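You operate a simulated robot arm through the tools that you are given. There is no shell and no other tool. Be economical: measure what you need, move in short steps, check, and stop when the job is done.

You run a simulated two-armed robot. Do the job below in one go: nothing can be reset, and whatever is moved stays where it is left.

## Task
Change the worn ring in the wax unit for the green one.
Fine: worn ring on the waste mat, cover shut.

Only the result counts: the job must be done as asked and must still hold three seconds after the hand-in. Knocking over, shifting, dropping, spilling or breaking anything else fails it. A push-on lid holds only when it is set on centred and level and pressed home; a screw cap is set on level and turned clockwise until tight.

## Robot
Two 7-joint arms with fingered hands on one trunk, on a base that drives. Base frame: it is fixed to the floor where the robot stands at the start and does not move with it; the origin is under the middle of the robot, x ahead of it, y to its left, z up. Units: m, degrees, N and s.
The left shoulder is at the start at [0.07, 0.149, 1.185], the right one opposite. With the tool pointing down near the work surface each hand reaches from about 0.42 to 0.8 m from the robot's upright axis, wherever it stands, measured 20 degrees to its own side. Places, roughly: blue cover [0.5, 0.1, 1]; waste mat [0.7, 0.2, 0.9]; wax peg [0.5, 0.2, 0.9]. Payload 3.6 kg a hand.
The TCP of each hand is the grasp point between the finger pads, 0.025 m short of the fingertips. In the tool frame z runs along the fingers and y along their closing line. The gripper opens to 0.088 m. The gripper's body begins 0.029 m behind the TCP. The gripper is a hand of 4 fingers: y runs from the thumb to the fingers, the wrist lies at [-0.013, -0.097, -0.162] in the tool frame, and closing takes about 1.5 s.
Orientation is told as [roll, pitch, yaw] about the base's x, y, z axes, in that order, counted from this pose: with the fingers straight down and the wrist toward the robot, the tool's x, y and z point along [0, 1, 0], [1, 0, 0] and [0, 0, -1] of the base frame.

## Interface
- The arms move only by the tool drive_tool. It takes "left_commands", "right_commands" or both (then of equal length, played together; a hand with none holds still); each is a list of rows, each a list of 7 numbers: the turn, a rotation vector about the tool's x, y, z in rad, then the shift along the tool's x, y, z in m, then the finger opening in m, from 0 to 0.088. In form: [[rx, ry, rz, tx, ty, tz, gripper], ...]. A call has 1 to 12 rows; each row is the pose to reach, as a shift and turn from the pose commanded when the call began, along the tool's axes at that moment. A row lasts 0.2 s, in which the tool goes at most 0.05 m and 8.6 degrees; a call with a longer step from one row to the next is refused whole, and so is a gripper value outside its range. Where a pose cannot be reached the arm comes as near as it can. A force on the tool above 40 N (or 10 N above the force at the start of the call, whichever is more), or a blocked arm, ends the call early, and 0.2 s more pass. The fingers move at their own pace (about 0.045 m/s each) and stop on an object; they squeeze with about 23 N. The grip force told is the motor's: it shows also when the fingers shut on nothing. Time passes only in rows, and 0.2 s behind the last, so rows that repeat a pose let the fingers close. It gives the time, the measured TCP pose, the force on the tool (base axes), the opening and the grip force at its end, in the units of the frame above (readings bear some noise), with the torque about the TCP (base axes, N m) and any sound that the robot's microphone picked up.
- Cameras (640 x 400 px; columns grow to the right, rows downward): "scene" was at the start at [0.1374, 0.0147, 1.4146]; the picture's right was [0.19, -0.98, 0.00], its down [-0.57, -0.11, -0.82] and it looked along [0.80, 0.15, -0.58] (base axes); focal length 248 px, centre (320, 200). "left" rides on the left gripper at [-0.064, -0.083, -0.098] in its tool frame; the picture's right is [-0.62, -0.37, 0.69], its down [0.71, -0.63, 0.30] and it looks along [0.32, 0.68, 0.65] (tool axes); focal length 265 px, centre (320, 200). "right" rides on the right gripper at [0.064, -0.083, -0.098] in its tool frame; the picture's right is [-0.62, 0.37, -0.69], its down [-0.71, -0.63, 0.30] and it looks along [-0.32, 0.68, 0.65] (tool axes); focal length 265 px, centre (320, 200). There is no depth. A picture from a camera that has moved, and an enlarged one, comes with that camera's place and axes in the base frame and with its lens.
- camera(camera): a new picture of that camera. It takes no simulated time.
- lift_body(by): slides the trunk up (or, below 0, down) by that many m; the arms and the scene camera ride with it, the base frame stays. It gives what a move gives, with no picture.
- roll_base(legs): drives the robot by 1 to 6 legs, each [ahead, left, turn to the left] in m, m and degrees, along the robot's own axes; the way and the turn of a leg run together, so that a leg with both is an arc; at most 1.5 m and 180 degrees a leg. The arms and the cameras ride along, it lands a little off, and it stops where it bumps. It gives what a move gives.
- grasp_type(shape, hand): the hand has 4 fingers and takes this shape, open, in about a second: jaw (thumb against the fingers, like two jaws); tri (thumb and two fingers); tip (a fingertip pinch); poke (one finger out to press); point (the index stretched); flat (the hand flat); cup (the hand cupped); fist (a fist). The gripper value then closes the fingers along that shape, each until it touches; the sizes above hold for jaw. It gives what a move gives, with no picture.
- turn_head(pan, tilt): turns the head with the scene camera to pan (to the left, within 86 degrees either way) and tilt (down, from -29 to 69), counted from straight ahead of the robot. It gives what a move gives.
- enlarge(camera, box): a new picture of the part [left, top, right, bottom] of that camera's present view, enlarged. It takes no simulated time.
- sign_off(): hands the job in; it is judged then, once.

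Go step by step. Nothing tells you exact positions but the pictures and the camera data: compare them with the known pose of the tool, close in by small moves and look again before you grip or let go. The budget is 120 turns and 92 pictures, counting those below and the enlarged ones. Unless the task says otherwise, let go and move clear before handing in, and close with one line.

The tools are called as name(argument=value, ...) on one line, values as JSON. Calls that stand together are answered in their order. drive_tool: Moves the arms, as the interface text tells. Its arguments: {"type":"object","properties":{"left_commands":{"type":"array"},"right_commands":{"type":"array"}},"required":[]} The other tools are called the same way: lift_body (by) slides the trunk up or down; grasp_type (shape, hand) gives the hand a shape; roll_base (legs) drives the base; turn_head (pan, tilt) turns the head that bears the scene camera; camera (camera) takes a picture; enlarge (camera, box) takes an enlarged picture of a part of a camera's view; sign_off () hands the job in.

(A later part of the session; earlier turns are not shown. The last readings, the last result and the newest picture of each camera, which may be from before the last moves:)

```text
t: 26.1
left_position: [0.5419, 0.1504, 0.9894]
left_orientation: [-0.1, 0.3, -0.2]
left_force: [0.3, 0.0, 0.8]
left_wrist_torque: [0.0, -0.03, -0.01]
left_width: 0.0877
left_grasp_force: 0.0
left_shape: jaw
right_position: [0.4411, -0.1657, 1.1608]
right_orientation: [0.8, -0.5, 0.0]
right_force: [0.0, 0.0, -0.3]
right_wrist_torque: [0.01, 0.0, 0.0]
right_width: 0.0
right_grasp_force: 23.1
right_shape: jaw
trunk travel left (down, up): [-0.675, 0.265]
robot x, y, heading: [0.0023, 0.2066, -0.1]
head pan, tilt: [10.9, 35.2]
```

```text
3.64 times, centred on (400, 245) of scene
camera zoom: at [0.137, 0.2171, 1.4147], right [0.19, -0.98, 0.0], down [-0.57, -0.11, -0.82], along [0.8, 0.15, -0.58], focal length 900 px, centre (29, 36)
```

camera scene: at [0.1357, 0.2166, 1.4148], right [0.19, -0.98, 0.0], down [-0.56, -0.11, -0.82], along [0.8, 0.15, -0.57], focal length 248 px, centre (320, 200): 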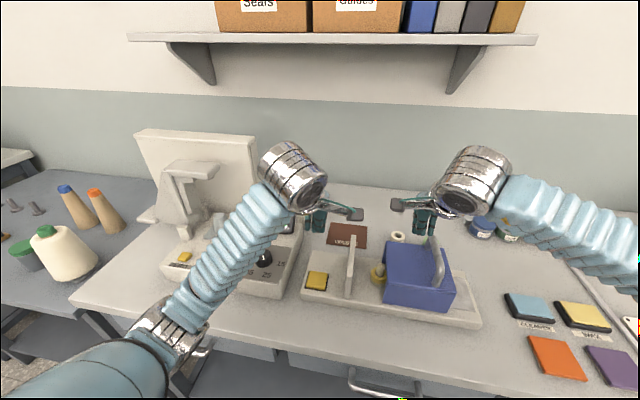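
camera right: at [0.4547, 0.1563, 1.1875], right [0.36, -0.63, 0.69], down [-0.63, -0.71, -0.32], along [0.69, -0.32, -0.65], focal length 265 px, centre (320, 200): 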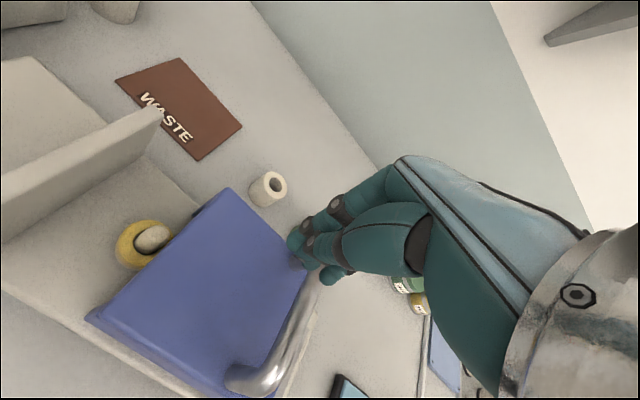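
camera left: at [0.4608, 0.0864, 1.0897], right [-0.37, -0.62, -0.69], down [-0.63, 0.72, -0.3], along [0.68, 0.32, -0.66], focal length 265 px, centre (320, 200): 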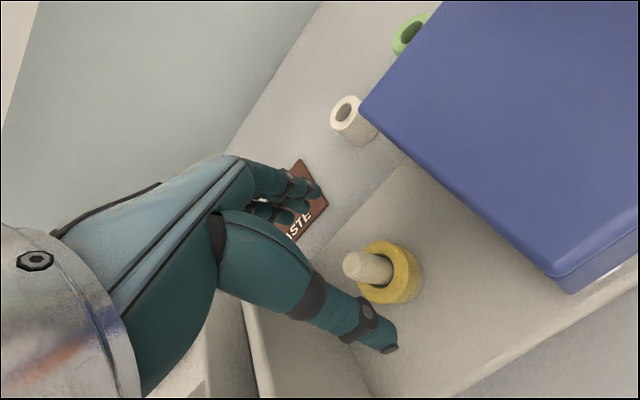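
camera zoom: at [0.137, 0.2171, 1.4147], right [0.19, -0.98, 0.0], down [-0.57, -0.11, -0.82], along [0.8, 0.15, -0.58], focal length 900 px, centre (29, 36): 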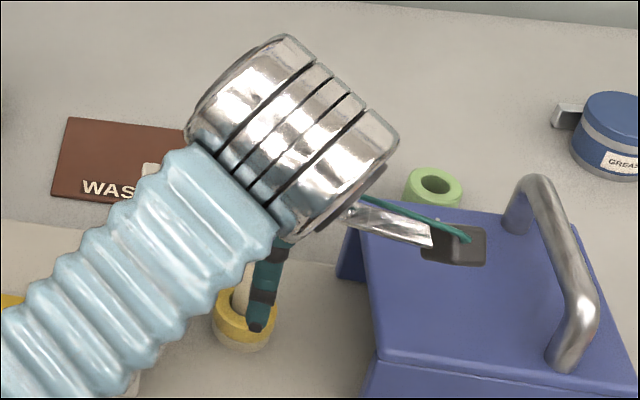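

Refined ring centre is (0.535, 0.151). I'll go down to z≈0.938 and close on it.

drive_tool(left_commands=[[0, 0, 0, 0, -0.007, 0.01, 0.088], [0, 0, 0, 0, -0.007, 0.025, 0.088], [0, 0, 0, 0, -0.007, 0.04, 0.088], [0, 0, 0, 0, -0.007, 0.052, 0.088]])

drive_tool(left_commands=[[0, 0, 0, 0, 0, 0, 0.06], [0, 0, 0, 0, 0, 0, 0.03], [0, 0, 0, 0, 0, 0, 0.01], [0, 0, 0, 0, 0, 0, 0.0], [0, 0, 0, 0, 0, 0, 0.0], [0, 0, 0, 0, 0, 0, 0.0], [0, 0, 0, 0, 0, 0, 0.0], [0, 0, 0, 0, 0, 0, 0.0]])

camera(camera="left")

```text
t: 27.1
left_position: [0.5351, 0.1502, 0.9395]
left_orientation: [-0.1, 0.3, -0.2]
left_force: [-0.1, 0.0, 0.4]
left_wrist_torque: [0.02, -0.03, -0.03]
left_width: 0.0877
left_grasp_force: 0.0
left_shape: jaw
right_position: [0.4434, -0.164, 1.1602]
right_orientation: [0.9, -0.5, 0.0]
right_force: [0.0, -0.3, 0.6]
right_wrist_torque: [0.01, 0.03, -0.05]
right_width: 0.0001
right_grasp_force: 23.0
right_shape: jaw
trunk travel left (down, up): [-0.675, 0.265]
robot x, y, heading: [-0.0004, 0.2077, -0.3]
head pan, tilt: [10.9, 35.2]
```

```text
t: 28.9
left_position: [0.5348, 0.1502, 0.9379]
left_orientation: [-0.1, 0.4, -0.1]
left_force: [-1.5, -0.9, -1.2]
left_wrist_torque: [0.01, 0.01, 0.03]
left_width: 0.0307
left_grasp_force: 23.1
left_shape: jaw
right_position: [0.4425, -0.1649, 1.1601]
right_orientation: [0.9, -0.6, 0.0]
right_force: [-0.8, 0.0, 1.4]
right_wrist_torque: [-0.01, 0.0, -0.01]
right_width: 0.0001
right_grasp_force: 23.6
right_shape: jaw
trunk travel left (down, up): [-0.675, 0.265]
robot x, y, heading: [-0.0022, 0.2026, -0.2]
head pan, tilt: [10.9, 35.2]
```

```text
56 pictures are left
camera left: at [0.4531, 0.0859, 1.0372], right [-0.37, -0.62, -0.69], down [-0.63, 0.72, -0.3], along [0.68, 0.32, -0.66], focal length 265 px, centre (320, 200)
```

left: 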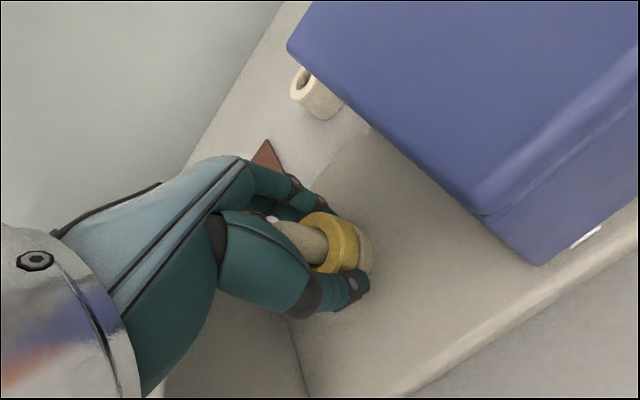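

The fingers hold the ring (0.031 wide). I'll lift slowly straight up.

drive_tool(left_commands=[[0, 0, 0, 0, 0, -0.01, 0], [0, 0, 0, 0, 0, -0.02, 0], [0, 0, 0, 0, 0, -0.03, 0], [0, 0, 0, 0, 0, -0.045, 0], [0, 0, 0, 0, 0, -0.06, 0], [0, 0, 0, 0, 0, -0.08, 0], [0, 0, 0, 0, 0, -0.1, 0]])

camera(camera="left")

enlarge(camera="scene", box=[320, 180, 480, 300])

```text
t: 30.7
left_position: [0.5489, 0.1937, 1.0156]
left_orientation: [4.8, 0.5, 3.0]
left_force: [0.4, 0.3, -0.8]
left_wrist_torque: [-0.01, 0.03, -0.01]
left_width: 0.0247
left_grasp_force: 22.8
left_shape: jaw
right_position: [0.4427, -0.1623, 1.1604]
right_orientation: [0.8, -0.4, 0.0]
right_force: [-0.6, 0.1, 0.2]
right_wrist_torque: [0.0, 0.01, -0.02]
right_width: 0.0001
right_grasp_force: 23.1
right_shape: jaw
trunk travel left (down, up): [-0.675, 0.265]
robot x, y, heading: [-0.0017, 0.2057, -0.2]
head pan, tilt: [10.9, 35.2]
stopped in row 7 (left hand): the arm was blocked; the commanded pose is now the measured one
```

```text
55 pictures are left
camera left: at [0.4717, 0.1161, 1.1097], right [-0.34, -0.58, -0.74], down [-0.67, 0.7, -0.24], along [0.66, 0.41, -0.63], focal length 265 px, centre (320, 200)
```

left: 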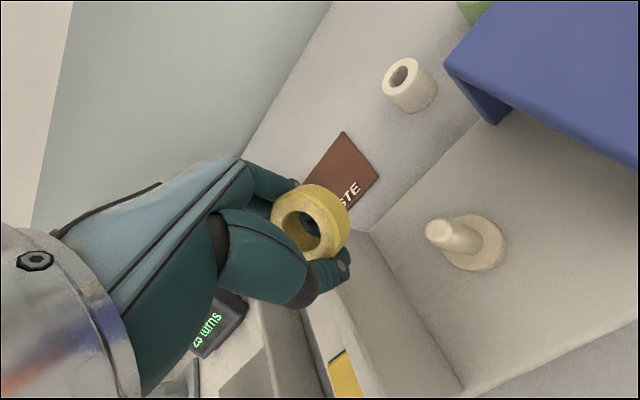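

```text
3.33 times, centred on (400, 240) of scene
camera zoom: at [0.1382, 0.22, 1.4145], right [0.19, -0.98, 0.0], down [-0.57, -0.11, -0.82], along [0.8, 0.15, -0.58], focal length 825 px, centre (53, 67)
```

zoom: 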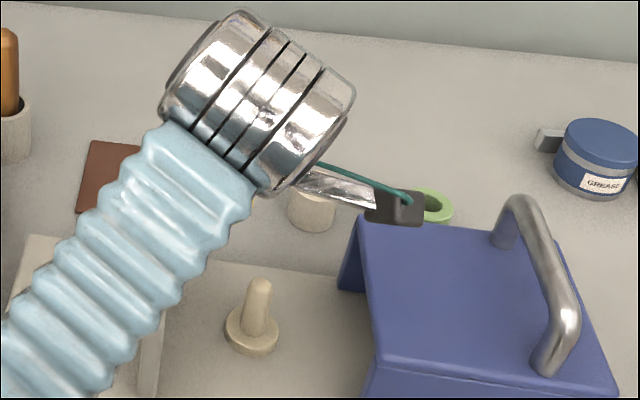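

The ring is off the peg (held slightly tilted) even though the arm drifted sideways. I'll level, raise and carry it toward the waste mat, centred near (0.707, 0.236).

drive_tool(left_commands=[[0, -0.02, 0.015, 0, 0, -0.02, 0], [0, -0.05, 0.03, 0, 0, -0.04, 0], [0, -0.084, 0.052, 0, 0, -0.06, 0], [0, -0.084, 0.052, 0.01, 0.03, -0.06, 0], [0, -0.084, 0.052, 0.02, 0.06, -0.06, 0], [0, -0.084, 0.052, 0.03, 0.09, -0.06, 0], [0, -0.084, 0.052, 0.04, 0.12, -0.06, 0], [0, -0.084, 0.052, 0.05, 0.15, -0.06, 0]])

camera(camera="left")

camera(camera="scene")

```text
t: 32.5
left_position: [0.6971, 0.243, 1.0802]
left_orientation: [-0.3, 0.5, -0.1]
left_force: [0.0, -0.7, 0.3]
left_wrist_torque: [0.01, 0.0, 0.0]
left_width: 0.0243
left_grasp_force: 22.6
left_shape: jaw
right_position: [0.4426, -0.1656, 1.1599]
right_orientation: [0.8, -0.4, -0.1]
right_force: [0.6, -0.7, -1.1]
right_wrist_torque: [0.0, -0.02, 0.0]
right_width: 0.0001
right_grasp_force: 22.9
right_shape: jaw
trunk travel left (down, up): [-0.675, 0.265]
robot x, y, heading: [0.0001, 0.205, -0.3]
head pan, tilt: [10.9, 35.2]
```

```text
53 pictures are left
camera left: at [0.6146, 0.1783, 1.1803], right [-0.37, -0.62, -0.69], down [-0.63, 0.71, -0.3], along [0.68, 0.32, -0.66], focal length 265 px, centre (320, 200)
```

left: 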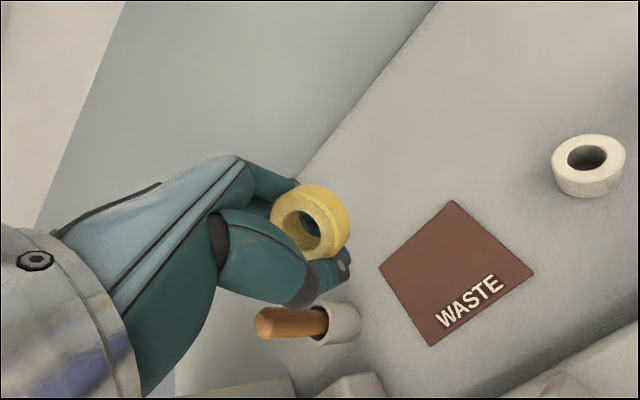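

```text
52 pictures are left
camera scene: at [0.1385, 0.2176, 1.4145], right [0.19, -0.98, 0.0], down [-0.57, -0.11, -0.82], along [0.8, 0.15, -0.58], focal length 248 px, centre (320, 200)
```

scene: 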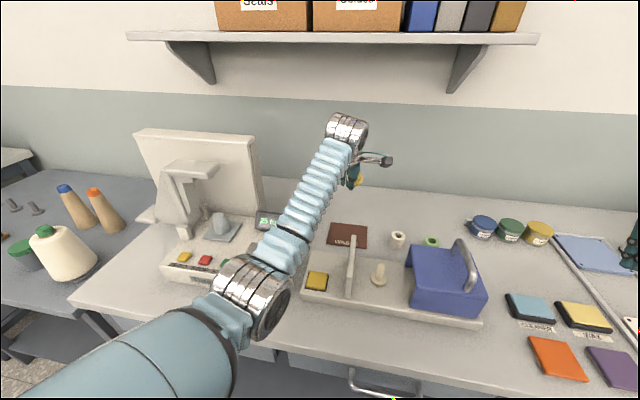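

enlarge(camera="left", box=[230, 150, 390, 320])

enlarge(camera="scene", box=[320, 140, 410, 220])

```text
2.35 times, centred on (310, 235) of left
camera zoom: at [0.6146, 0.1783, 1.1803], right [-0.37, -0.62, -0.69], down [-0.63, 0.71, -0.3], along [0.68, 0.32, -0.66], focal length 624 px, centre (344, 118)
```

zoom: 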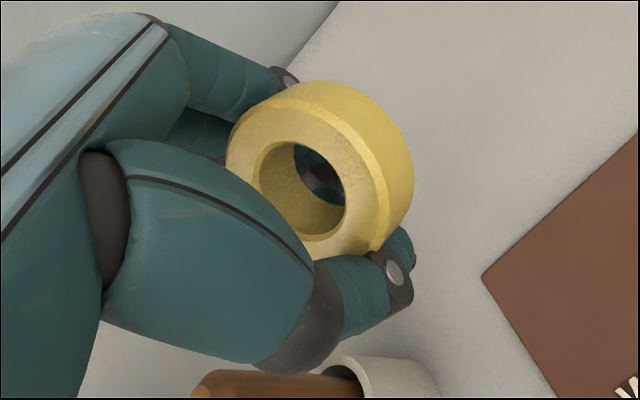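

```text
5.00 times, centred on (365, 180) of scene
camera zoom: at [0.1385, 0.2176, 1.4145], right [0.19, -0.98, 0.0], down [-0.57, -0.11, -0.82], along [0.8, 0.15, -0.58], focal length 1238 px, centre (95, 300)
```

zoom: 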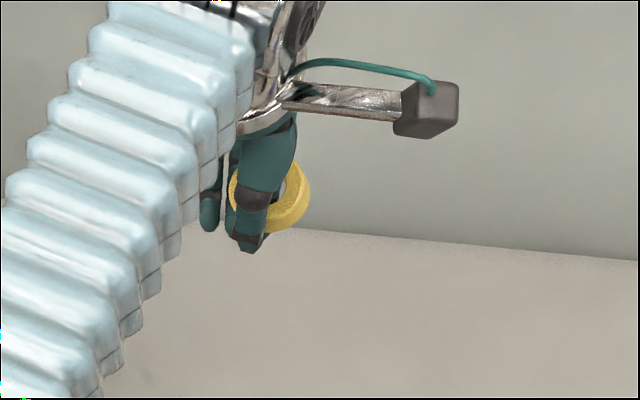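

The ring hangs tilted with its top face toward the robot. I'll pitch the hand about 23° to bring it nearer level before lowering.

drive_tool(left_commands=[[0.1, 0, 0, 0, 0, 0.0, 0], [0.2, 0, 0, 0, 0, 0.0, 0], [0.3, 0, 0, -0.003, 0.005, 0.02, 0], [0.4, 0, 0, -0.006, 0.01, 0.05, 0], [0.45, 0, 0, -0.006, 0.01, 0.08, 0]])

camera(camera="left")

enlarge(camera="scene", box=[320, 150, 440, 260])

```text
t: 33.7
left_position: [0.6719, 0.2532, 1.0098]
left_orientation: [0.4, 25.3, 1.0]
left_force: [0.9, 0.3, -0.3]
left_wrist_torque: [0.03, -0.02, -0.03]
left_width: 0.0244
left_grasp_force: 23.5
left_shape: jaw
left hand out of reach, approached as far as the arm can: row 3, 4, 5
right_position: [0.4422, -0.1648, 1.159]
right_orientation: [0.9, -0.4, -0.1]
right_force: [0.0, -0.2, 0.1]
right_wrist_torque: [-0.02, 0.0, -0.01]
right_width: 0.0
right_grasp_force: 22.8
right_shape: jaw
trunk travel left (down, up): [-0.675, 0.265]
robot x, y, heading: [-0.0028, 0.1998, -0.2]
head pan, tilt: [10.9, 35.2]
```

```text
49 pictures are left
camera left: at [0.6415, 0.188, 1.1347], right [-0.62, -0.63, -0.47], down [-0.71, 0.7, 0.0], along [0.33, 0.33, -0.88], focal length 265 px, centre (320, 200)
```

left: 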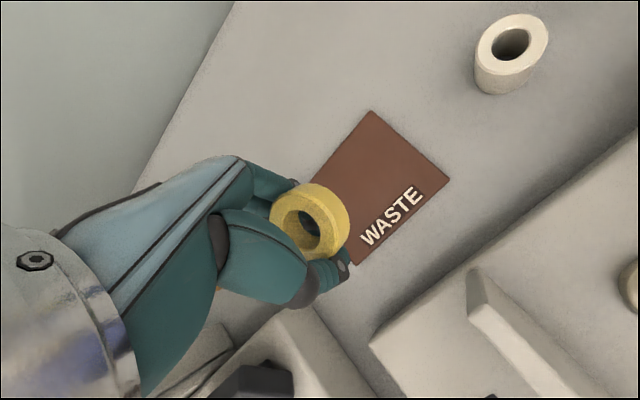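

```text
3.64 times, centred on (380, 205) of scene
camera zoom: at [0.1384, 0.217, 1.4145], right [0.19, -0.98, 0.0], down [-0.57, -0.11, -0.82], along [0.8, 0.15, -0.58], focal length 900 px, centre (102, 182)
```

zoom: 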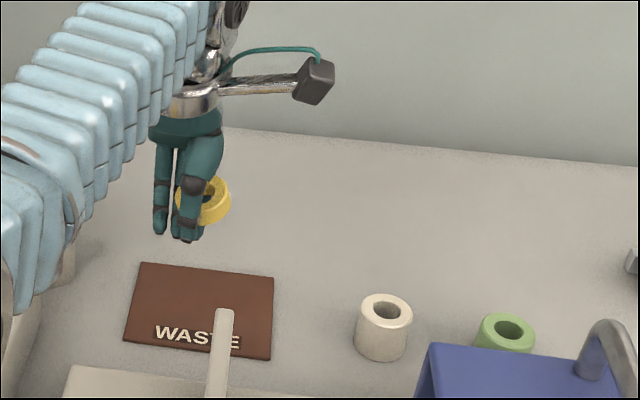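

Ring is now about level. I'll go down over the mat, leaving it near (0.69, 0.235).

drive_tool(left_commands=[[0, 0, 0, -0.002, 0.015, 0.02, 0], [0, 0, 0, -0.004, 0.03, 0.04, 0], [0, 0, 0, -0.006, 0.045, 0.06, 0], [0, 0, 0, -0.008, 0.055, 0.075, 0]])

camera(camera="left")

enlarge(camera="scene", box=[320, 180, 440, 270])

```text
t: 34.7
left_position: [0.6683, 0.2554, 0.9303]
left_orientation: [-0.7, 25.8, 1.2]
left_force: [-1.0, 0.0, 0.4]
left_wrist_torque: [0.02, 0.03, 0.0]
left_width: 0.0244
left_grasp_force: 23.0
left_shape: jaw
left hand out of reach, approached as far as the arm can: row 1, 2, 3, 4
right_position: [0.4423, -0.1631, 1.159]
right_orientation: [0.8, -0.4, 0.2]
right_force: [0.6, 0.5, -0.1]
right_wrist_torque: [-0.01, 0.0, 0.02]
right_width: 0.0
right_grasp_force: 23.1
right_shape: jaw
trunk travel left (down, up): [-0.675, 0.265]
robot x, y, heading: [-0.0, 0.2022, -0.2]
head pan, tilt: [10.9, 35.2]
```

```text
47 pictures are left
camera left: at [0.6389, 0.1914, 1.0551], right [-0.62, -0.64, -0.46], down [-0.72, 0.7, -0.01], along [0.32, 0.32, -0.89], focal length 265 px, centre (320, 200)
```

left: 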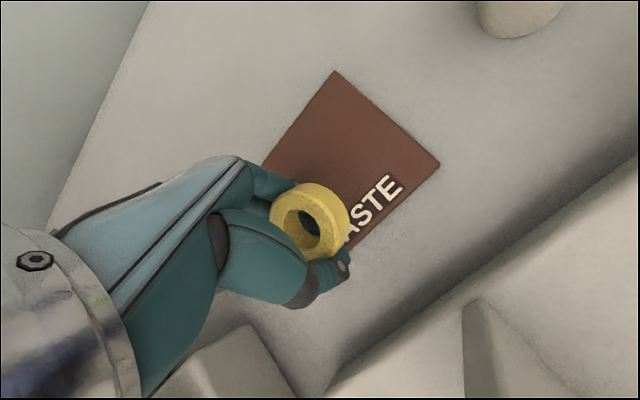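

```text
4.44 times, centred on (380, 225) of scene
camera zoom: at [0.1382, 0.2184, 1.4146], right [0.19, -0.98, 0.0], down [-0.57, -0.11, -0.82], along [0.8, 0.15, -0.58], focal length 1100 px, centre (53, 89)
```

zoom: 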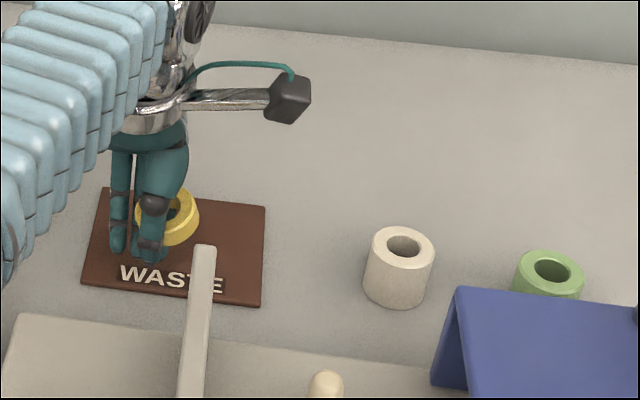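

The ring would overhang the mat's front edge and the arm is at full stretch, so I'll inch the base 0.035 m forward.

roll_base(legs=[[0.035, 0, 0]])

camera(camera="left")

enlarge(camera="scene", box=[320, 180, 440, 270])

```text
t: 35.5
left_position: [0.6949, 0.2559, 0.9411]
left_orientation: [-0.6, 24.9, 1.4]
left_force: [-0.8, -0.1, 0.2]
left_wrist_torque: [0.03, -0.1, 0.01]
left_width: 0.0242
left_grasp_force: 23.2
left_shape: jaw
right_position: [0.4645, -0.166, 1.1655]
right_orientation: [0.9, -1.2, -0.1]
right_force: [-1.1, -0.4, -0.3]
right_wrist_torque: [-0.01, -0.05, 0.0]
right_width: 0.0001
right_grasp_force: 22.8
right_shape: jaw
trunk travel left (down, up): [-0.675, 0.265]
robot x, y, heading: [0.0384, 0.2011, -0.1]
head pan, tilt: [10.9, 35.2]
```

```text
45 pictures are left
camera left: at [0.6624, 0.1911, 1.0665], right [-0.61, -0.64, -0.47], down [-0.72, 0.69, -0.02], along [0.34, 0.33, -0.88], focal length 265 px, centre (320, 200)
```

left: 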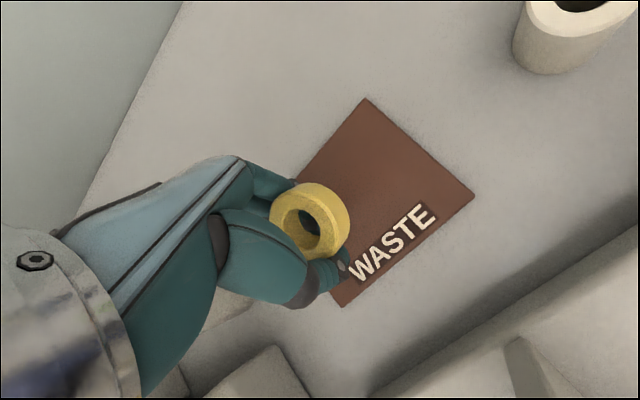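

```text
4.44 times, centred on (380, 225) of scene
camera zoom: at [0.1587, 0.2164, 1.4168], right [0.19, -0.98, 0.0], down [-0.55, -0.11, -0.83], along [0.81, 0.15, -0.56], focal length 1100 px, centre (53, 89)
```

zoom: 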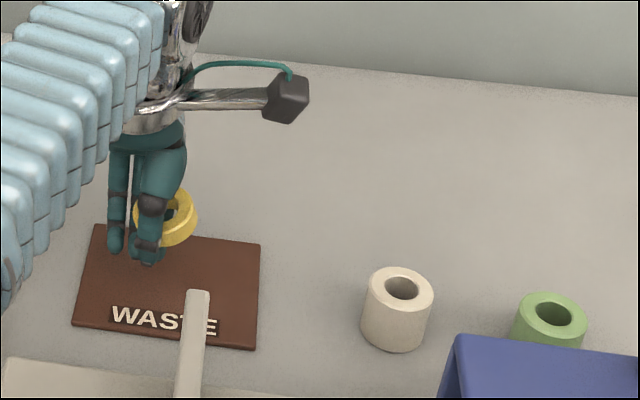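

drive_tool(left_commands=[[0, 0, 0, -0.004, 0.005, 0.01, 0], [0, 0, 0, -0.008, 0.01, 0.02, 0], [0, 0, 0, -0.01, 0.013, 0.0275, 0]])

camera(camera="left")

enlarge(camera="scene", box=[320, 180, 440, 270])

```text
t: 36.3
left_position: [0.709, 0.2559, 0.9075]
left_orientation: [-1.0, 25.4, 2.4]
left_force: [-4.6, -3.1, 13.7]
left_wrist_torque: [0.07, 0.03, 0.0]
left_width: 0.0238
left_grasp_force: 23.2
left_shape: jaw
left hand out of reach, approached as far as the arm can: row 3
right_position: [0.4808, -0.1655, 1.1566]
right_orientation: [0.8, -0.3, -0.1]
right_force: [1.0, 0.7, -0.6]
right_wrist_torque: [0.0, 0.08, 0.03]
right_width: 0.0
right_grasp_force: 23.0
right_shape: jaw
trunk travel left (down, up): [-0.675, 0.265]
robot x, y, heading: [0.0381, 0.2038, -0.2]
head pan, tilt: [10.9, 35.2]
```

```text
43 pictures are left
camera left: at [0.6806, 0.1921, 1.0332], right [-0.6, -0.66, -0.46], down [-0.73, 0.68, -0.02], along [0.32, 0.33, -0.89], focal length 265 px, centre (320, 200)
```

left: 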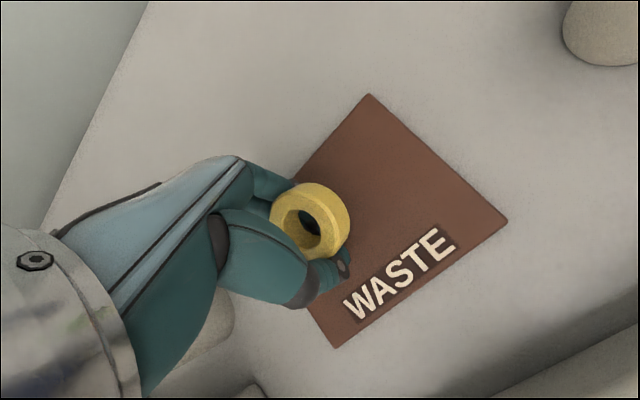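

```text
4.44 times, centred on (380, 225) of scene
camera zoom: at [0.1813, 0.2167, 1.4142], right [0.19, -0.98, 0.0], down [-0.57, -0.11, -0.81], along [0.8, 0.15, -0.58], focal length 1100 px, centre (53, 89)
```

zoom: 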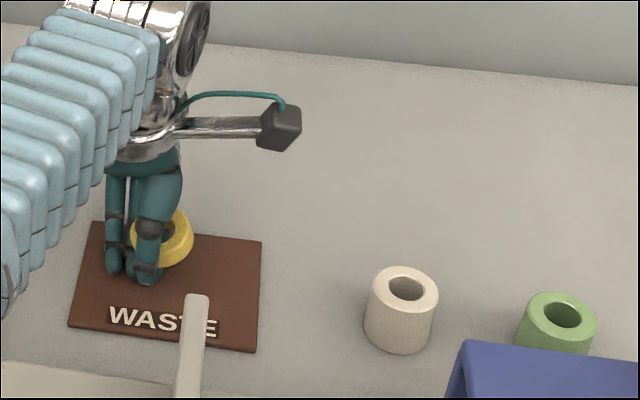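

The fingertips touch the mat with the ring above it. I'll ease up a few mm and open gently.

drive_tool(left_commands=[[0, 0, 0, 0, -0.003, -0.004, 0], [0, 0, 0, 0, -0.003, -0.004, 0.028], [0, 0, 0, 0, -0.003, -0.004, 0.034], [0, 0, 0, 0, -0.003, -0.004, 0.042], [0, 0, 0, 0, -0.003, -0.004, 0.05], [0, 0, 0, 0, -0.003, -0.004, 0.06], [0, 0, 0, 0, -0.003, -0.004, 0.07]])

camera(camera="left")

enlarge(camera="scene", box=[320, 180, 440, 270])

```text
t: 37.9
left_position: [0.7003, 0.2569, 0.918]
left_orientation: [-0.1, 24.5, 2.4]
left_force: [-9.1, -1.3, 30.3]
left_wrist_torque: [0.17, -0.08, 0.04]
left_width: 0.0548
left_grasp_force: 0.1
left_shape: jaw
right_position: [0.4707, -0.1659, 1.1635]
right_orientation: [0.8, -0.9, 0.0]
right_force: [-0.8, 0.5, 0.5]
right_wrist_torque: [0.03, 0.04, 0.0]
right_width: 0.0
right_grasp_force: 22.6
right_shape: jaw
trunk travel left (down, up): [-0.675, 0.265]
robot x, y, heading: [0.0407, 0.2, -0.0]
head pan, tilt: [10.9, 35.2]
```

```text
41 pictures are left
camera left: at [0.669, 0.1917, 1.0427], right [-0.59, -0.65, -0.47], down [-0.73, 0.68, -0.02], along [0.33, 0.34, -0.88], focal length 265 px, centre (320, 200)
```

left: 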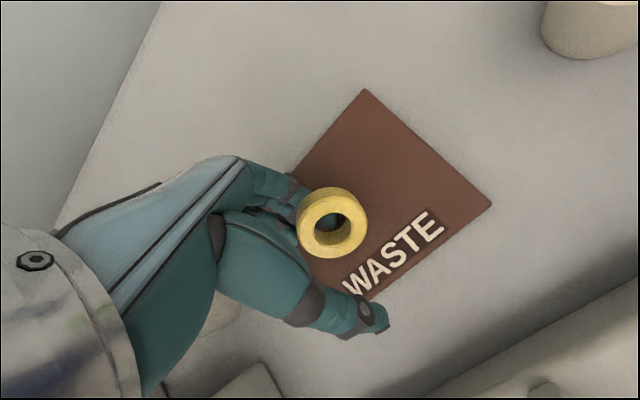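

```text
4.44 times, centred on (380, 225) of scene
camera zoom: at [0.1667, 0.2165, 1.4158], right [0.19, -0.98, 0.0], down [-0.56, -0.11, -0.82], along [0.81, 0.15, -0.57], focal length 1100 px, centre (53, 89)
```

zoom: 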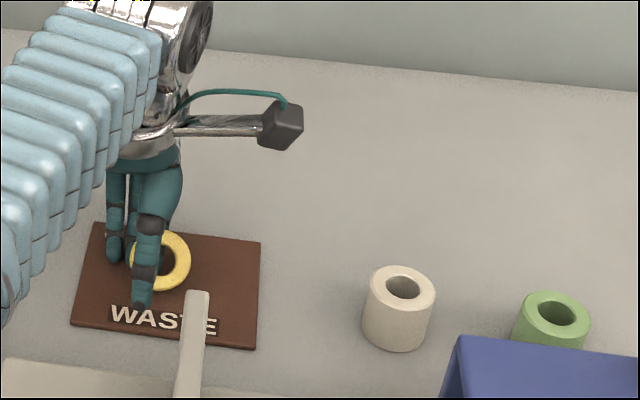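

The ring is free on the mat but the fingertips press on it, so I'll rise straight up.

drive_tool(left_commands=[[0, 0, 0, 0, -0.0035, -0.0075, 0.055], [0, 0, 0, 0, -0.0085, -0.018, 0.07], [0, 0, 0, 0, -0.013, -0.0271, 0.088], [0, 0, 0, 0, -0.021, -0.0452, 0.088], [0, 0, 0, 0, -0.034, -0.0723, 0.088], [0, 0, 0, 0, -0.05, -0.1, 0.088]])

camera(camera="left")

enlarge(camera="scene", box=[320, 180, 440, 270])

```text
t: 39.3
left_position: [0.6987, 0.256, 1.0189]
left_orientation: [0.0, 25.6, 2.4]
left_force: [0.1, -0.3, 0.7]
left_wrist_torque: [0.01, -0.01, -0.01]
left_width: 0.0879
left_grasp_force: 0.0
left_shape: jaw
right_position: [0.4764, -0.1649, 1.1597]
right_orientation: [0.9, -0.6, -0.2]
right_force: [-0.5, -0.5, -0.6]
right_wrist_torque: [0.0, -0.04, 0.0]
right_width: 0.0
right_grasp_force: 23.7
right_shape: jaw
trunk travel left (down, up): [-0.675, 0.265]
robot x, y, heading: [0.0395, 0.2036, 0.1]
head pan, tilt: [10.9, 35.2]
```

```text
39 pictures are left
camera left: at [0.6695, 0.1905, 1.1441], right [-0.61, -0.65, -0.47], down [-0.73, 0.69, 0.0], along [0.32, 0.34, -0.89], focal length 265 px, centre (320, 200)
```

left: 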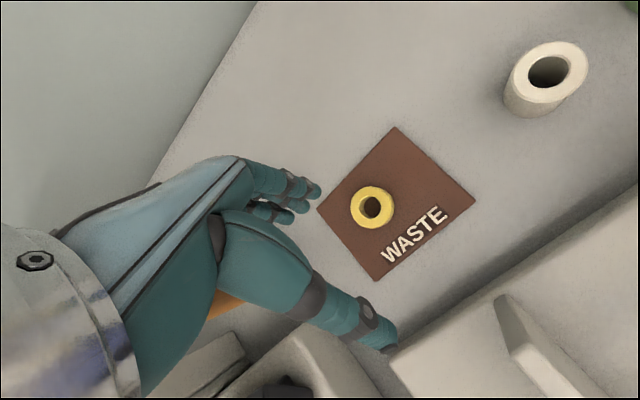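

```text
4.44 times, centred on (380, 225) of scene
camera zoom: at [0.1747, 0.2172, 1.4147], right [0.19, -0.98, 0.0], down [-0.56, -0.11, -0.82], along [0.8, 0.15, -0.58], focal length 1100 px, centre (53, 89)
```

zoom: 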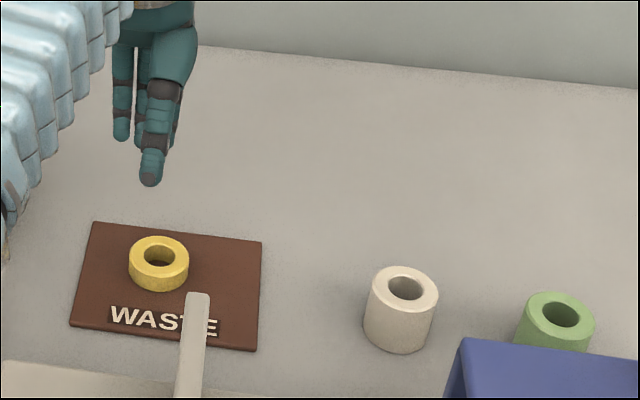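

The worn ring lies flat on the waste mat. For the green ring at (0.692, 0.0) I'll use the left hand, yawed toward it so that its wrist clears the handle; first I unpitch and rise.

drive_tool(left_commands=[[-0.1, 0, 0, 0, -0.018, -0.012, 0.088], [-0.2, 0, 0, 0, -0.036, -0.024, 0.088], [-0.3, 0, 0, 0, -0.054, -0.036, 0.088], [-0.4, 0, 0, 0, -0.07, -0.045, 0.088], [-0.447, 0, 0, 0, -0.079, -0.051, 0.088]])

drive_tool(left_commands=[[0, 0, 0.13, -0.02, 0, 0, 0.088], [0, 0, 0.26, -0.05, 0, 0, 0.088], [0, 0, 0.39, -0.09, 0, 0, 0.088], [0, 0, 0.52, -0.13, 0, 0, 0.088], [0, 0, 0.65, -0.17, 0.0, 0, 0.088], [0, 0, 0.74, -0.21, 0.02, 0, 0.088], [0, 0, 0.74, -0.24, 0.045, 0, 0.088]])

camera(camera="left")

camera(camera="scene")

```text
t: 40.5
left_position: [0.6532, 0.2625, 1.1063]
left_orientation: [-0.2, -0.8, 3.2]
left_force: [-0.6, 0.0, 0.1]
left_wrist_torque: [-0.01, 0.03, 0.0]
left_width: 0.0876
left_grasp_force: 0.0
left_shape: jaw
right_position: [0.4769, -0.1662, 1.16]
right_orientation: [0.8, -0.5, -0.2]
right_force: [0.2, 0.3, -0.4]
right_wrist_torque: [0.01, 0.0, -0.01]
right_width: 0.0
right_grasp_force: 22.8
right_shape: jaw
trunk travel left (down, up): [-0.675, 0.265]
robot x, y, heading: [0.0397, 0.2022, -0.2]
head pan, tilt: [10.9, 35.2]
```

```text
t: 41.6
left_position: [0.6839, 0.1986, 1.0729]
left_orientation: [4.4, 2.2, -20.6]
left_force: [0.5, -0.7, -0.3]
left_wrist_torque: [0.0, -0.02, 0.0]
left_width: 0.0877
left_grasp_force: 0.1
left_shape: jaw
right_position: [0.4782, -0.1652, 1.1609]
right_orientation: [0.8, -0.5, -0.1]
right_force: [0.4, 0.8, 0.3]
right_wrist_torque: [-0.01, -0.03, 0.02]
right_width: 0.0
right_grasp_force: 23.1
right_shape: jaw
trunk travel left (down, up): [-0.675, 0.265]
robot x, y, heading: [0.0382, 0.2054, -0.2]
head pan, tilt: [10.9, 35.2]
stopped in row 5 (left hand): the arm was blocked; the commanded pose is now the measured one
```

```text
37 pictures are left
camera left: at [0.5867, 0.1602, 1.1698], right [-0.57, -0.39, -0.72], down [-0.34, 0.91, -0.22], along [0.75, 0.12, -0.65], focal length 265 px, centre (320, 200)
```

left: 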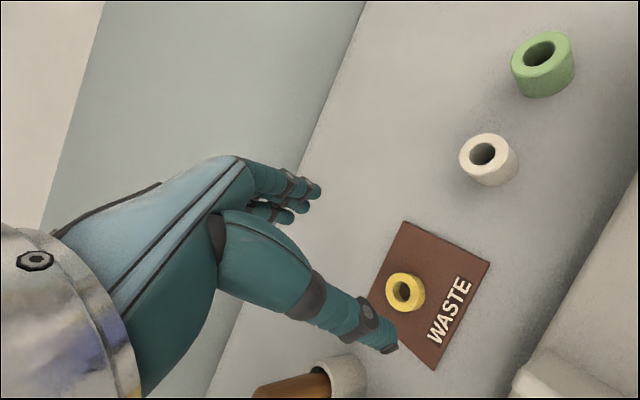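

```text
36 pictures are left
camera scene: at [0.1761, 0.2172, 1.4146], right [0.19, -0.98, 0.0], down [-0.57, -0.11, -0.82], along [0.8, 0.15, -0.58], focal length 248 px, centre (320, 200)
```

scene: 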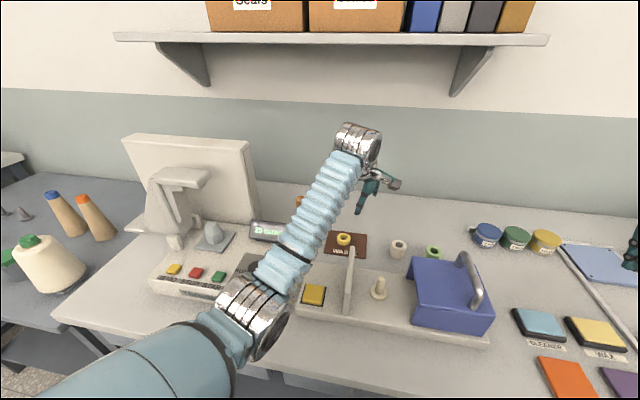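

The left arm is blocked in that twist, so I'll retreat it, raise the trunk 0.1 m for clearance over the handle, and use the right hand for the green ring instead.

drive_tool(left_commands=[[0, 0, -0.06, 0.01, -0.032, -0.02, 0.088], [0, 0, -0.12, 0.02, -0.064, -0.04, 0.088], [0, 0, -0.18, 0.03, -0.096, -0.06, 0.088], [0, 0, -0.24, 0.04, -0.128, -0.08, 0.088], [0, 0, -0.3, 0.05, -0.16, -0.09, 0.088], [0, 0, -0.36, 0.056, -0.192, -0.1, 0.088]])

lift_body(by=0.1)

drive_tool(right_commands=[[0, 0, 0, 0.02, 0.026, 0.0, 0.088], [0, 0, 0, 0.041, 0.053, 0.02, 0.088], [0, 0, 0, 0.062, 0.08, 0.04, 0.088], [0, 0, 0, 0.083, 0.107, 0.06, 0.088], [0, 0, 0, 0.104, 0.134, 0.09, 0.088], [0, 0, 0, 0.125, 0.16, 0.11, 0.088], [0, 0, 0, 0.146, 0.186, 0.13, 0.088], [0, 0, 0, 0.165, 0.21, 0.15, 0.088]])

camera(camera="scene")

camera(camera="right")

```text
t: 43.0
left_position: [0.5214, 0.3094, 1.1868]
left_orientation: [5.0, 0.5, -0.2]
left_force: [-0.2, -0.2, -0.4]
left_wrist_torque: [0.03, -0.01, -0.02]
left_width: 0.088
left_grasp_force: 0.0
left_shape: jaw
right_position: [0.4779, -0.1665, 1.1606]
right_orientation: [0.8, -0.6, -0.1]
right_force: [-0.3, -0.2, 0.0]
right_wrist_torque: [0.0, -0.03, -0.01]
right_width: 0.0
right_grasp_force: 23.1
right_shape: jaw
trunk travel left (down, up): [-0.675, 0.265]
robot x, y, heading: [0.0415, 0.2035, -0.3]
head pan, tilt: [10.9, 35.2]
```

```text
t: 44.3
left_position: [0.5243, 0.3097, 1.2856]
left_orientation: [4.9, 0.7, -0.3]
left_force: [0.1, -0.2, 0.4]
left_wrist_torque: [0.02, 0.02, -0.04]
left_width: 0.0879
left_grasp_force: 0.1
left_shape: jaw
right_position: [0.4774, -0.1654, 1.2596]
right_orientation: [0.8, -0.6, -0.1]
right_force: [-0.9, 0.1, -0.2]
right_wrist_torque: [0.02, -0.02, -0.01]
right_width: 0.0
right_grasp_force: 23.1
right_shape: jaw
trunk travel left (down, up): [-0.775, 0.165]
robot x, y, heading: [0.0423, 0.2042, -0.0]
head pan, tilt: [10.9, 35.2]
```

```text
t: 46.1
left_position: [0.5252, 0.3119, 1.2852]
left_orientation: [4.8, 0.7, -0.2]
left_force: [0.0, -0.1, -1.0]
left_wrist_torque: [-0.02, 0.02, 0.01]
left_width: 0.0879
left_grasp_force: 0.0
left_shape: jaw
right_position: [0.6914, 0.0014, 1.1123]
right_orientation: [0.7, -0.4, 0.0]
right_force: [0.2, 0.2, 0.4]
right_wrist_torque: [0.0, -0.01, -0.01]
right_width: 0.0876
right_grasp_force: 0.0
right_shape: jaw
trunk travel left (down, up): [-0.775, 0.165]
robot x, y, heading: [0.0379, 0.199, -0.2]
head pan, tilt: [10.9, 35.2]
```

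```text
35 pictures are left
camera scene: at [0.1785, 0.2185, 1.5143], right [0.19, -0.98, 0.0], down [-0.57, -0.11, -0.82], along [0.8, 0.15, -0.58], focal length 248 px, centre (320, 200)
```

scene: 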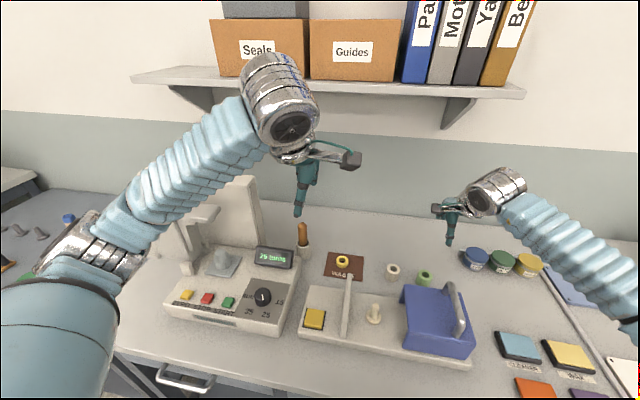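

```text
34 pictures are left
camera right: at [0.6063, 0.0649, 1.2107], right [0.36, -0.63, 0.69], down [-0.63, -0.71, -0.32], along [0.69, -0.32, -0.65], focal length 265 px, centre (320, 200)
```

right: 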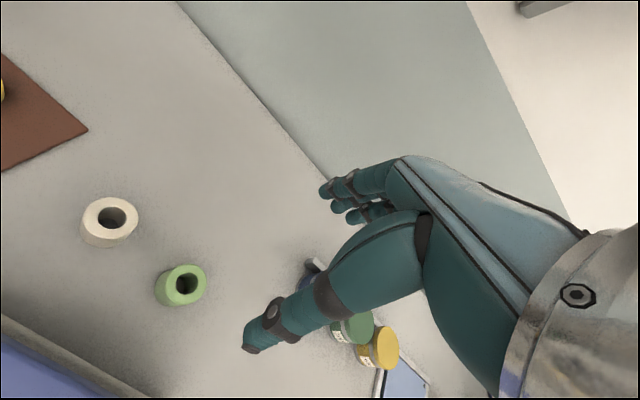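

The green ring is at about (0.691, 0.004), right under the open hand. I'll pitch slightly to lift the wrist over the handle and descend part way.

drive_tool(right_commands=[[0.07, 0, 0, 0.003, 0, 0.02, 0.088], [0.15, 0, 0, 0.003, 0, 0.05, 0.088], [0.15, 0, 0, 0.003, 0, 0.08, 0.088], [0.15, 0, 0, 0.003, 0, 0.11, 0.088], [0.15, 0, 0, 0.003, 0, 0.13, 0.088]])

camera(camera="right")

enlarge(camera="scene", box=[370, 180, 550, 340])

```text
t: 47.3
left_position: [0.5245, 0.3129, 1.284]
left_orientation: [4.9, 0.7, -0.2]
left_force: [0.5, -1.4, 0.0]
left_wrist_torque: [-0.03, 0.01, -0.02]
left_width: 0.0879
left_grasp_force: 0.0
left_shape: jaw
right_position: [0.6898, 0.0065, 0.9835]
right_orientation: [0.7, 8.3, 0.0]
right_force: [0.6, -0.2, -0.8]
right_wrist_torque: [0.0, 0.04, 0.01]
right_width: 0.0875
right_grasp_force: 0.0
right_shape: jaw
trunk travel left (down, up): [-0.775, 0.165]
robot x, y, heading: [0.0404, 0.2, -0.3]
head pan, tilt: [10.9, 35.2]
```

```text
33 pictures are left
camera right: at [0.622, 0.0695, 1.0925], right [0.46, -0.63, 0.62], down [-0.67, -0.71, -0.22], along [0.58, -0.32, -0.75], focal length 265 px, centre (320, 200)
```

right: 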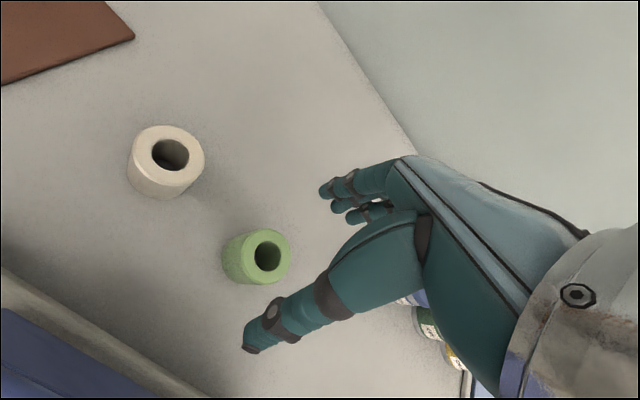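

```text
2.50 times, centred on (460, 260) of scene
camera zoom: at [0.1782, 0.2182, 1.5144], right [0.19, -0.98, 0.0], down [-0.57, -0.11, -0.82], along [0.8, 0.15, -0.58], focal length 619 px, centre (-30, 50)
```

zoom: 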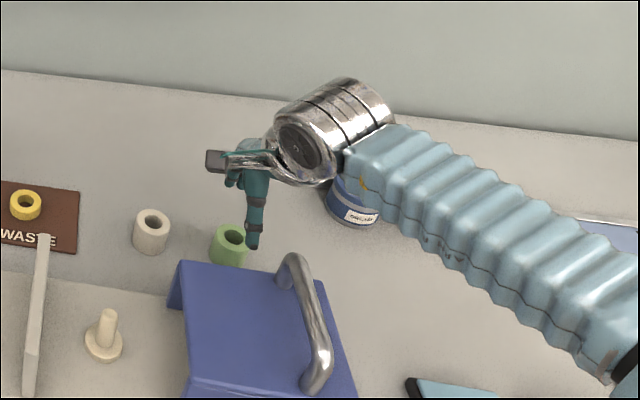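

drive_tool(right_commands=[[0, 0, 0, -0.004, 0.003, 0.02, 0.088], [0, 0, 0, -0.004, 0.006, 0.04, 0.088], [0, 0, 0, -0.004, 0.009, 0.0605, 0.088], [0, 0, 0, -0.004, 0.009, 0.0605, 0.088]])

camera(camera="right")

```text
t: 48.3
left_position: [0.5219, 0.3105, 1.2869]
left_orientation: [4.8, 0.5, -0.2]
left_force: [0.0, -0.7, 0.1]
left_wrist_torque: [0.0, 0.0, -0.01]
left_width: 0.0879
left_grasp_force: 0.1
left_shape: jaw
right_position: [0.69, 0.0032, 0.9216]
right_orientation: [0.8, 8.0, -0.1]
right_force: [0.5, 0.9, -0.6]
right_wrist_torque: [-0.02, 0.02, 0.02]
right_width: 0.0878
right_grasp_force: 0.0
right_shape: jaw
trunk travel left (down, up): [-0.775, 0.165]
robot x, y, heading: [0.0357, 0.2026, -0.1]
head pan, tilt: [10.9, 35.2]
```

```text
31 pictures are left
camera right: at [0.6201, 0.0658, 1.0315], right [0.46, -0.63, 0.63], down [-0.67, -0.71, -0.22], along [0.59, -0.31, -0.75], focal length 265 px, centre (320, 200)
```

right: 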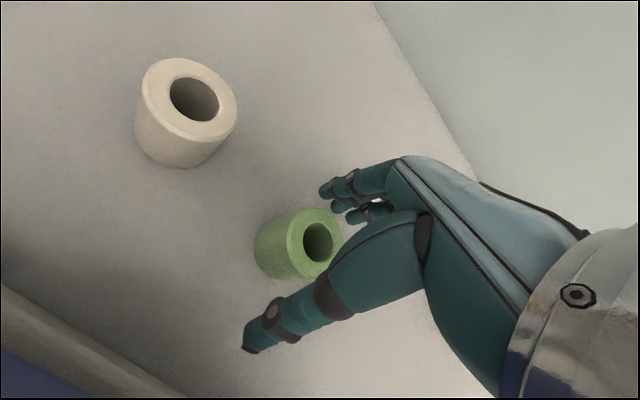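

The ring is centred between the pads. Closing, then lifting a little.

drive_tool(right_commands=[[0, 0, 0, 0, 0, 0, 0.06], [0, 0, 0, 0, 0, 0, 0.03], [0, 0, 0, 0, 0, 0, 0.01], [0, 0, 0, 0, 0, 0, 0.0], [0, 0, 0, 0, 0, 0, 0.0], [0, 0, 0, 0, 0, 0, 0.0], [0, 0, 0, 0, 0, 0, 0.0], [0, 0, 0, 0, -0.001, -0.01, 0.0], [0, 0, 0, 0, -0.004, -0.03, 0.0], [0, 0, 0, 0, -0.008, -0.06, 0.0]])

camera(camera="right")

enlarge(camera="scene", box=[370, 180, 490, 290])

```text
t: 50.5
left_position: [0.5221, 0.3099, 1.2855]
left_orientation: [4.8, 0.7, -0.2]
left_force: [-0.5, 0.6, 0.0]
left_wrist_torque: [0.01, -0.02, 0.01]
left_width: 0.0877
left_grasp_force: 0.1
left_shape: jaw
right_position: [0.6901, 0.0025, 0.9812]
right_orientation: [0.9, 8.2, 0.0]
right_force: [0.1, 0.2, -1.3]
right_wrist_torque: [-0.04, 0.01, 0.01]
right_width: 0.0335
right_grasp_force: 23.0
right_shape: jaw
trunk travel left (down, up): [-0.775, 0.165]
robot x, y, heading: [0.0378, 0.2023, -0.3]
head pan, tilt: [10.9, 35.2]
```

```text
30 pictures are left
camera right: at [0.621, 0.0642, 1.091], right [0.46, -0.63, 0.63], down [-0.67, -0.71, -0.22], along [0.58, -0.32, -0.75], focal length 265 px, centre (320, 200)
```

right: 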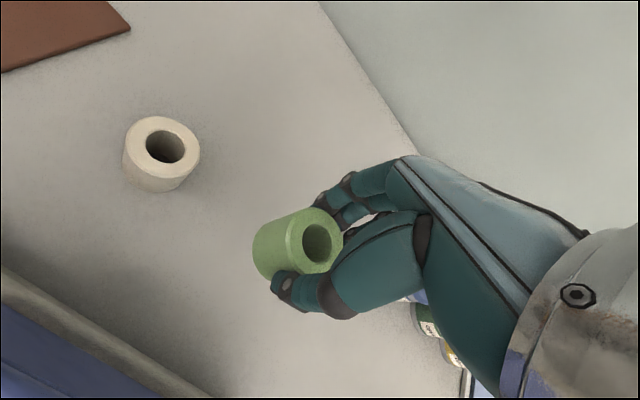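

```text
3.64 times, centred on (430, 235) of scene
camera zoom: at [0.1753, 0.2174, 1.5146], right [0.19, -0.98, 0.0], down [-0.57, -0.11, -0.82], along [0.8, 0.15, -0.58], focal length 900 px, centre (-80, 73)
```

zoom: 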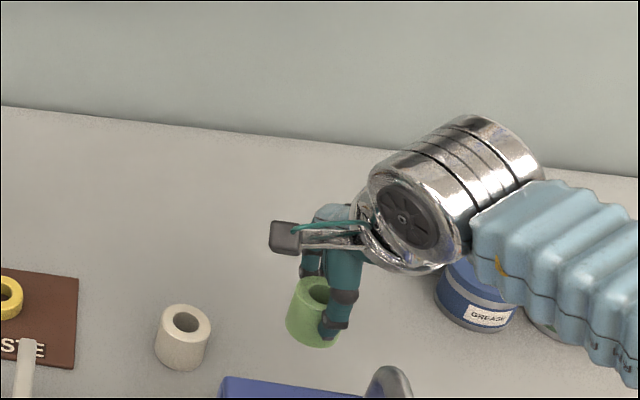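

The green ring is held upright, same pose in the hand as on the table. I'll carry it up, left, then back to above the peg.

drive_tool(right_commands=[[0, 0, 0, 0, -0.0043, -0.03, 0], [0, 0, 0, 0, -0.0087, -0.06, 0], [0, 0, 0, 0, -0.013, -0.089, 0], [0, 0, 0, 0.0375, -0.013, -0.089, 0], [0, 0, 0, 0.075, -0.013, -0.089, 0], [0, 0, 0, 0.112, -0.013, -0.089, 0], [0, 0, 0, 0.149, -0.013, -0.089, 0], [0, 0, 0, 0.149, -0.0514, -0.0834, 0], [0, 0, 0, 0.149, -0.09, -0.0778, 0], [0, 0, 0, 0.149, -0.128, -0.0722, 0], [0, 0, 0, 0.149, -0.1665, -0.0668, 0]])

camera(camera="right")

enlarge(camera="scene", box=[310, 200, 470, 330])

```text
t: 52.9
left_position: [0.5215, 0.31, 1.2865]
left_orientation: [4.9, 0.5, -0.2]
left_force: [0.8, -0.6, 0.0]
left_wrist_torque: [0.0, 0.0, 0.02]
left_width: 0.0879
left_grasp_force: 0.0
left_shape: jaw
right_position: [0.5336, 0.1518, 1.075]
right_orientation: [0.8, 8.0, 0.0]
right_force: [0.5, 0.4, 0.4]
right_wrist_torque: [-0.03, -0.01, 0.02]
right_width: 0.0337
right_grasp_force: 23.0
right_shape: jaw
trunk travel left (down, up): [-0.775, 0.165]
robot x, y, heading: [0.0406, 0.2033, 0.1]
head pan, tilt: [10.9, 35.2]
```

```text
28 pictures are left
camera right: at [0.4647, 0.214, 1.1839], right [0.46, -0.63, 0.63], down [-0.67, -0.71, -0.22], along [0.59, -0.31, -0.75], focal length 265 px, centre (320, 200)
```

right: 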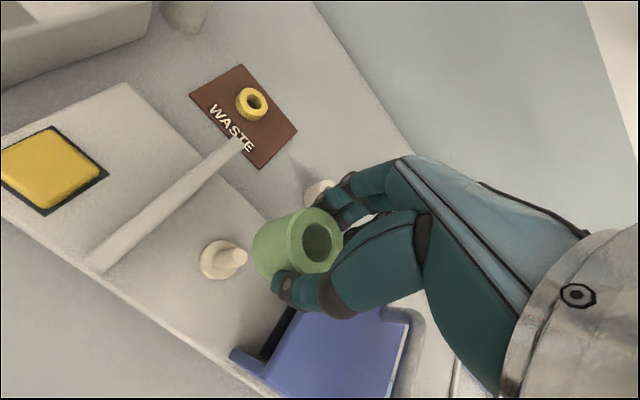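

```text
3.08 times, centred on (390, 265) of scene
camera zoom: at [0.1745, 0.2166, 1.5147], right [0.19, -0.98, 0.0], down [-0.56, -0.11, -0.82], along [0.8, 0.15, -0.57], focal length 762 px, centre (105, 0)
```

zoom: 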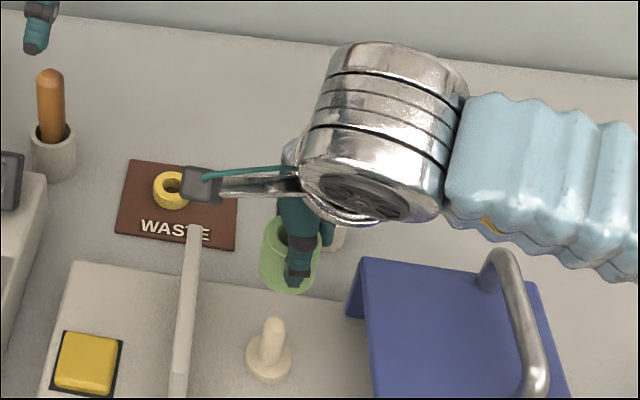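

enlarge(camera="right", box=[180, 200, 360, 320])

```text
3.33 times, centred on (270, 260) of right
camera zoom: at [0.4647, 0.214, 1.1839], right [0.46, -0.63, 0.63], down [-0.67, -0.71, -0.22], along [0.59, -0.31, -0.75], focal length 885 px, centre (487, 0)
```

zoom: 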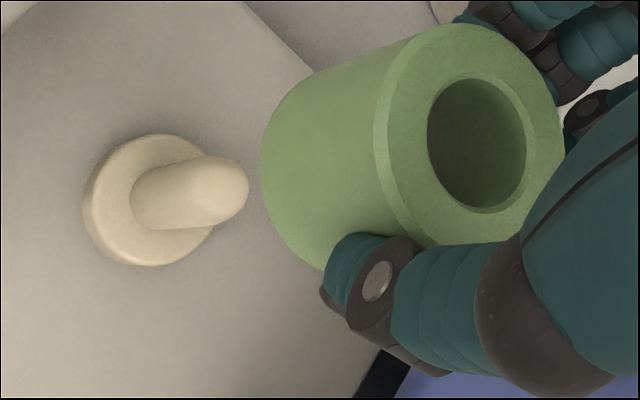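

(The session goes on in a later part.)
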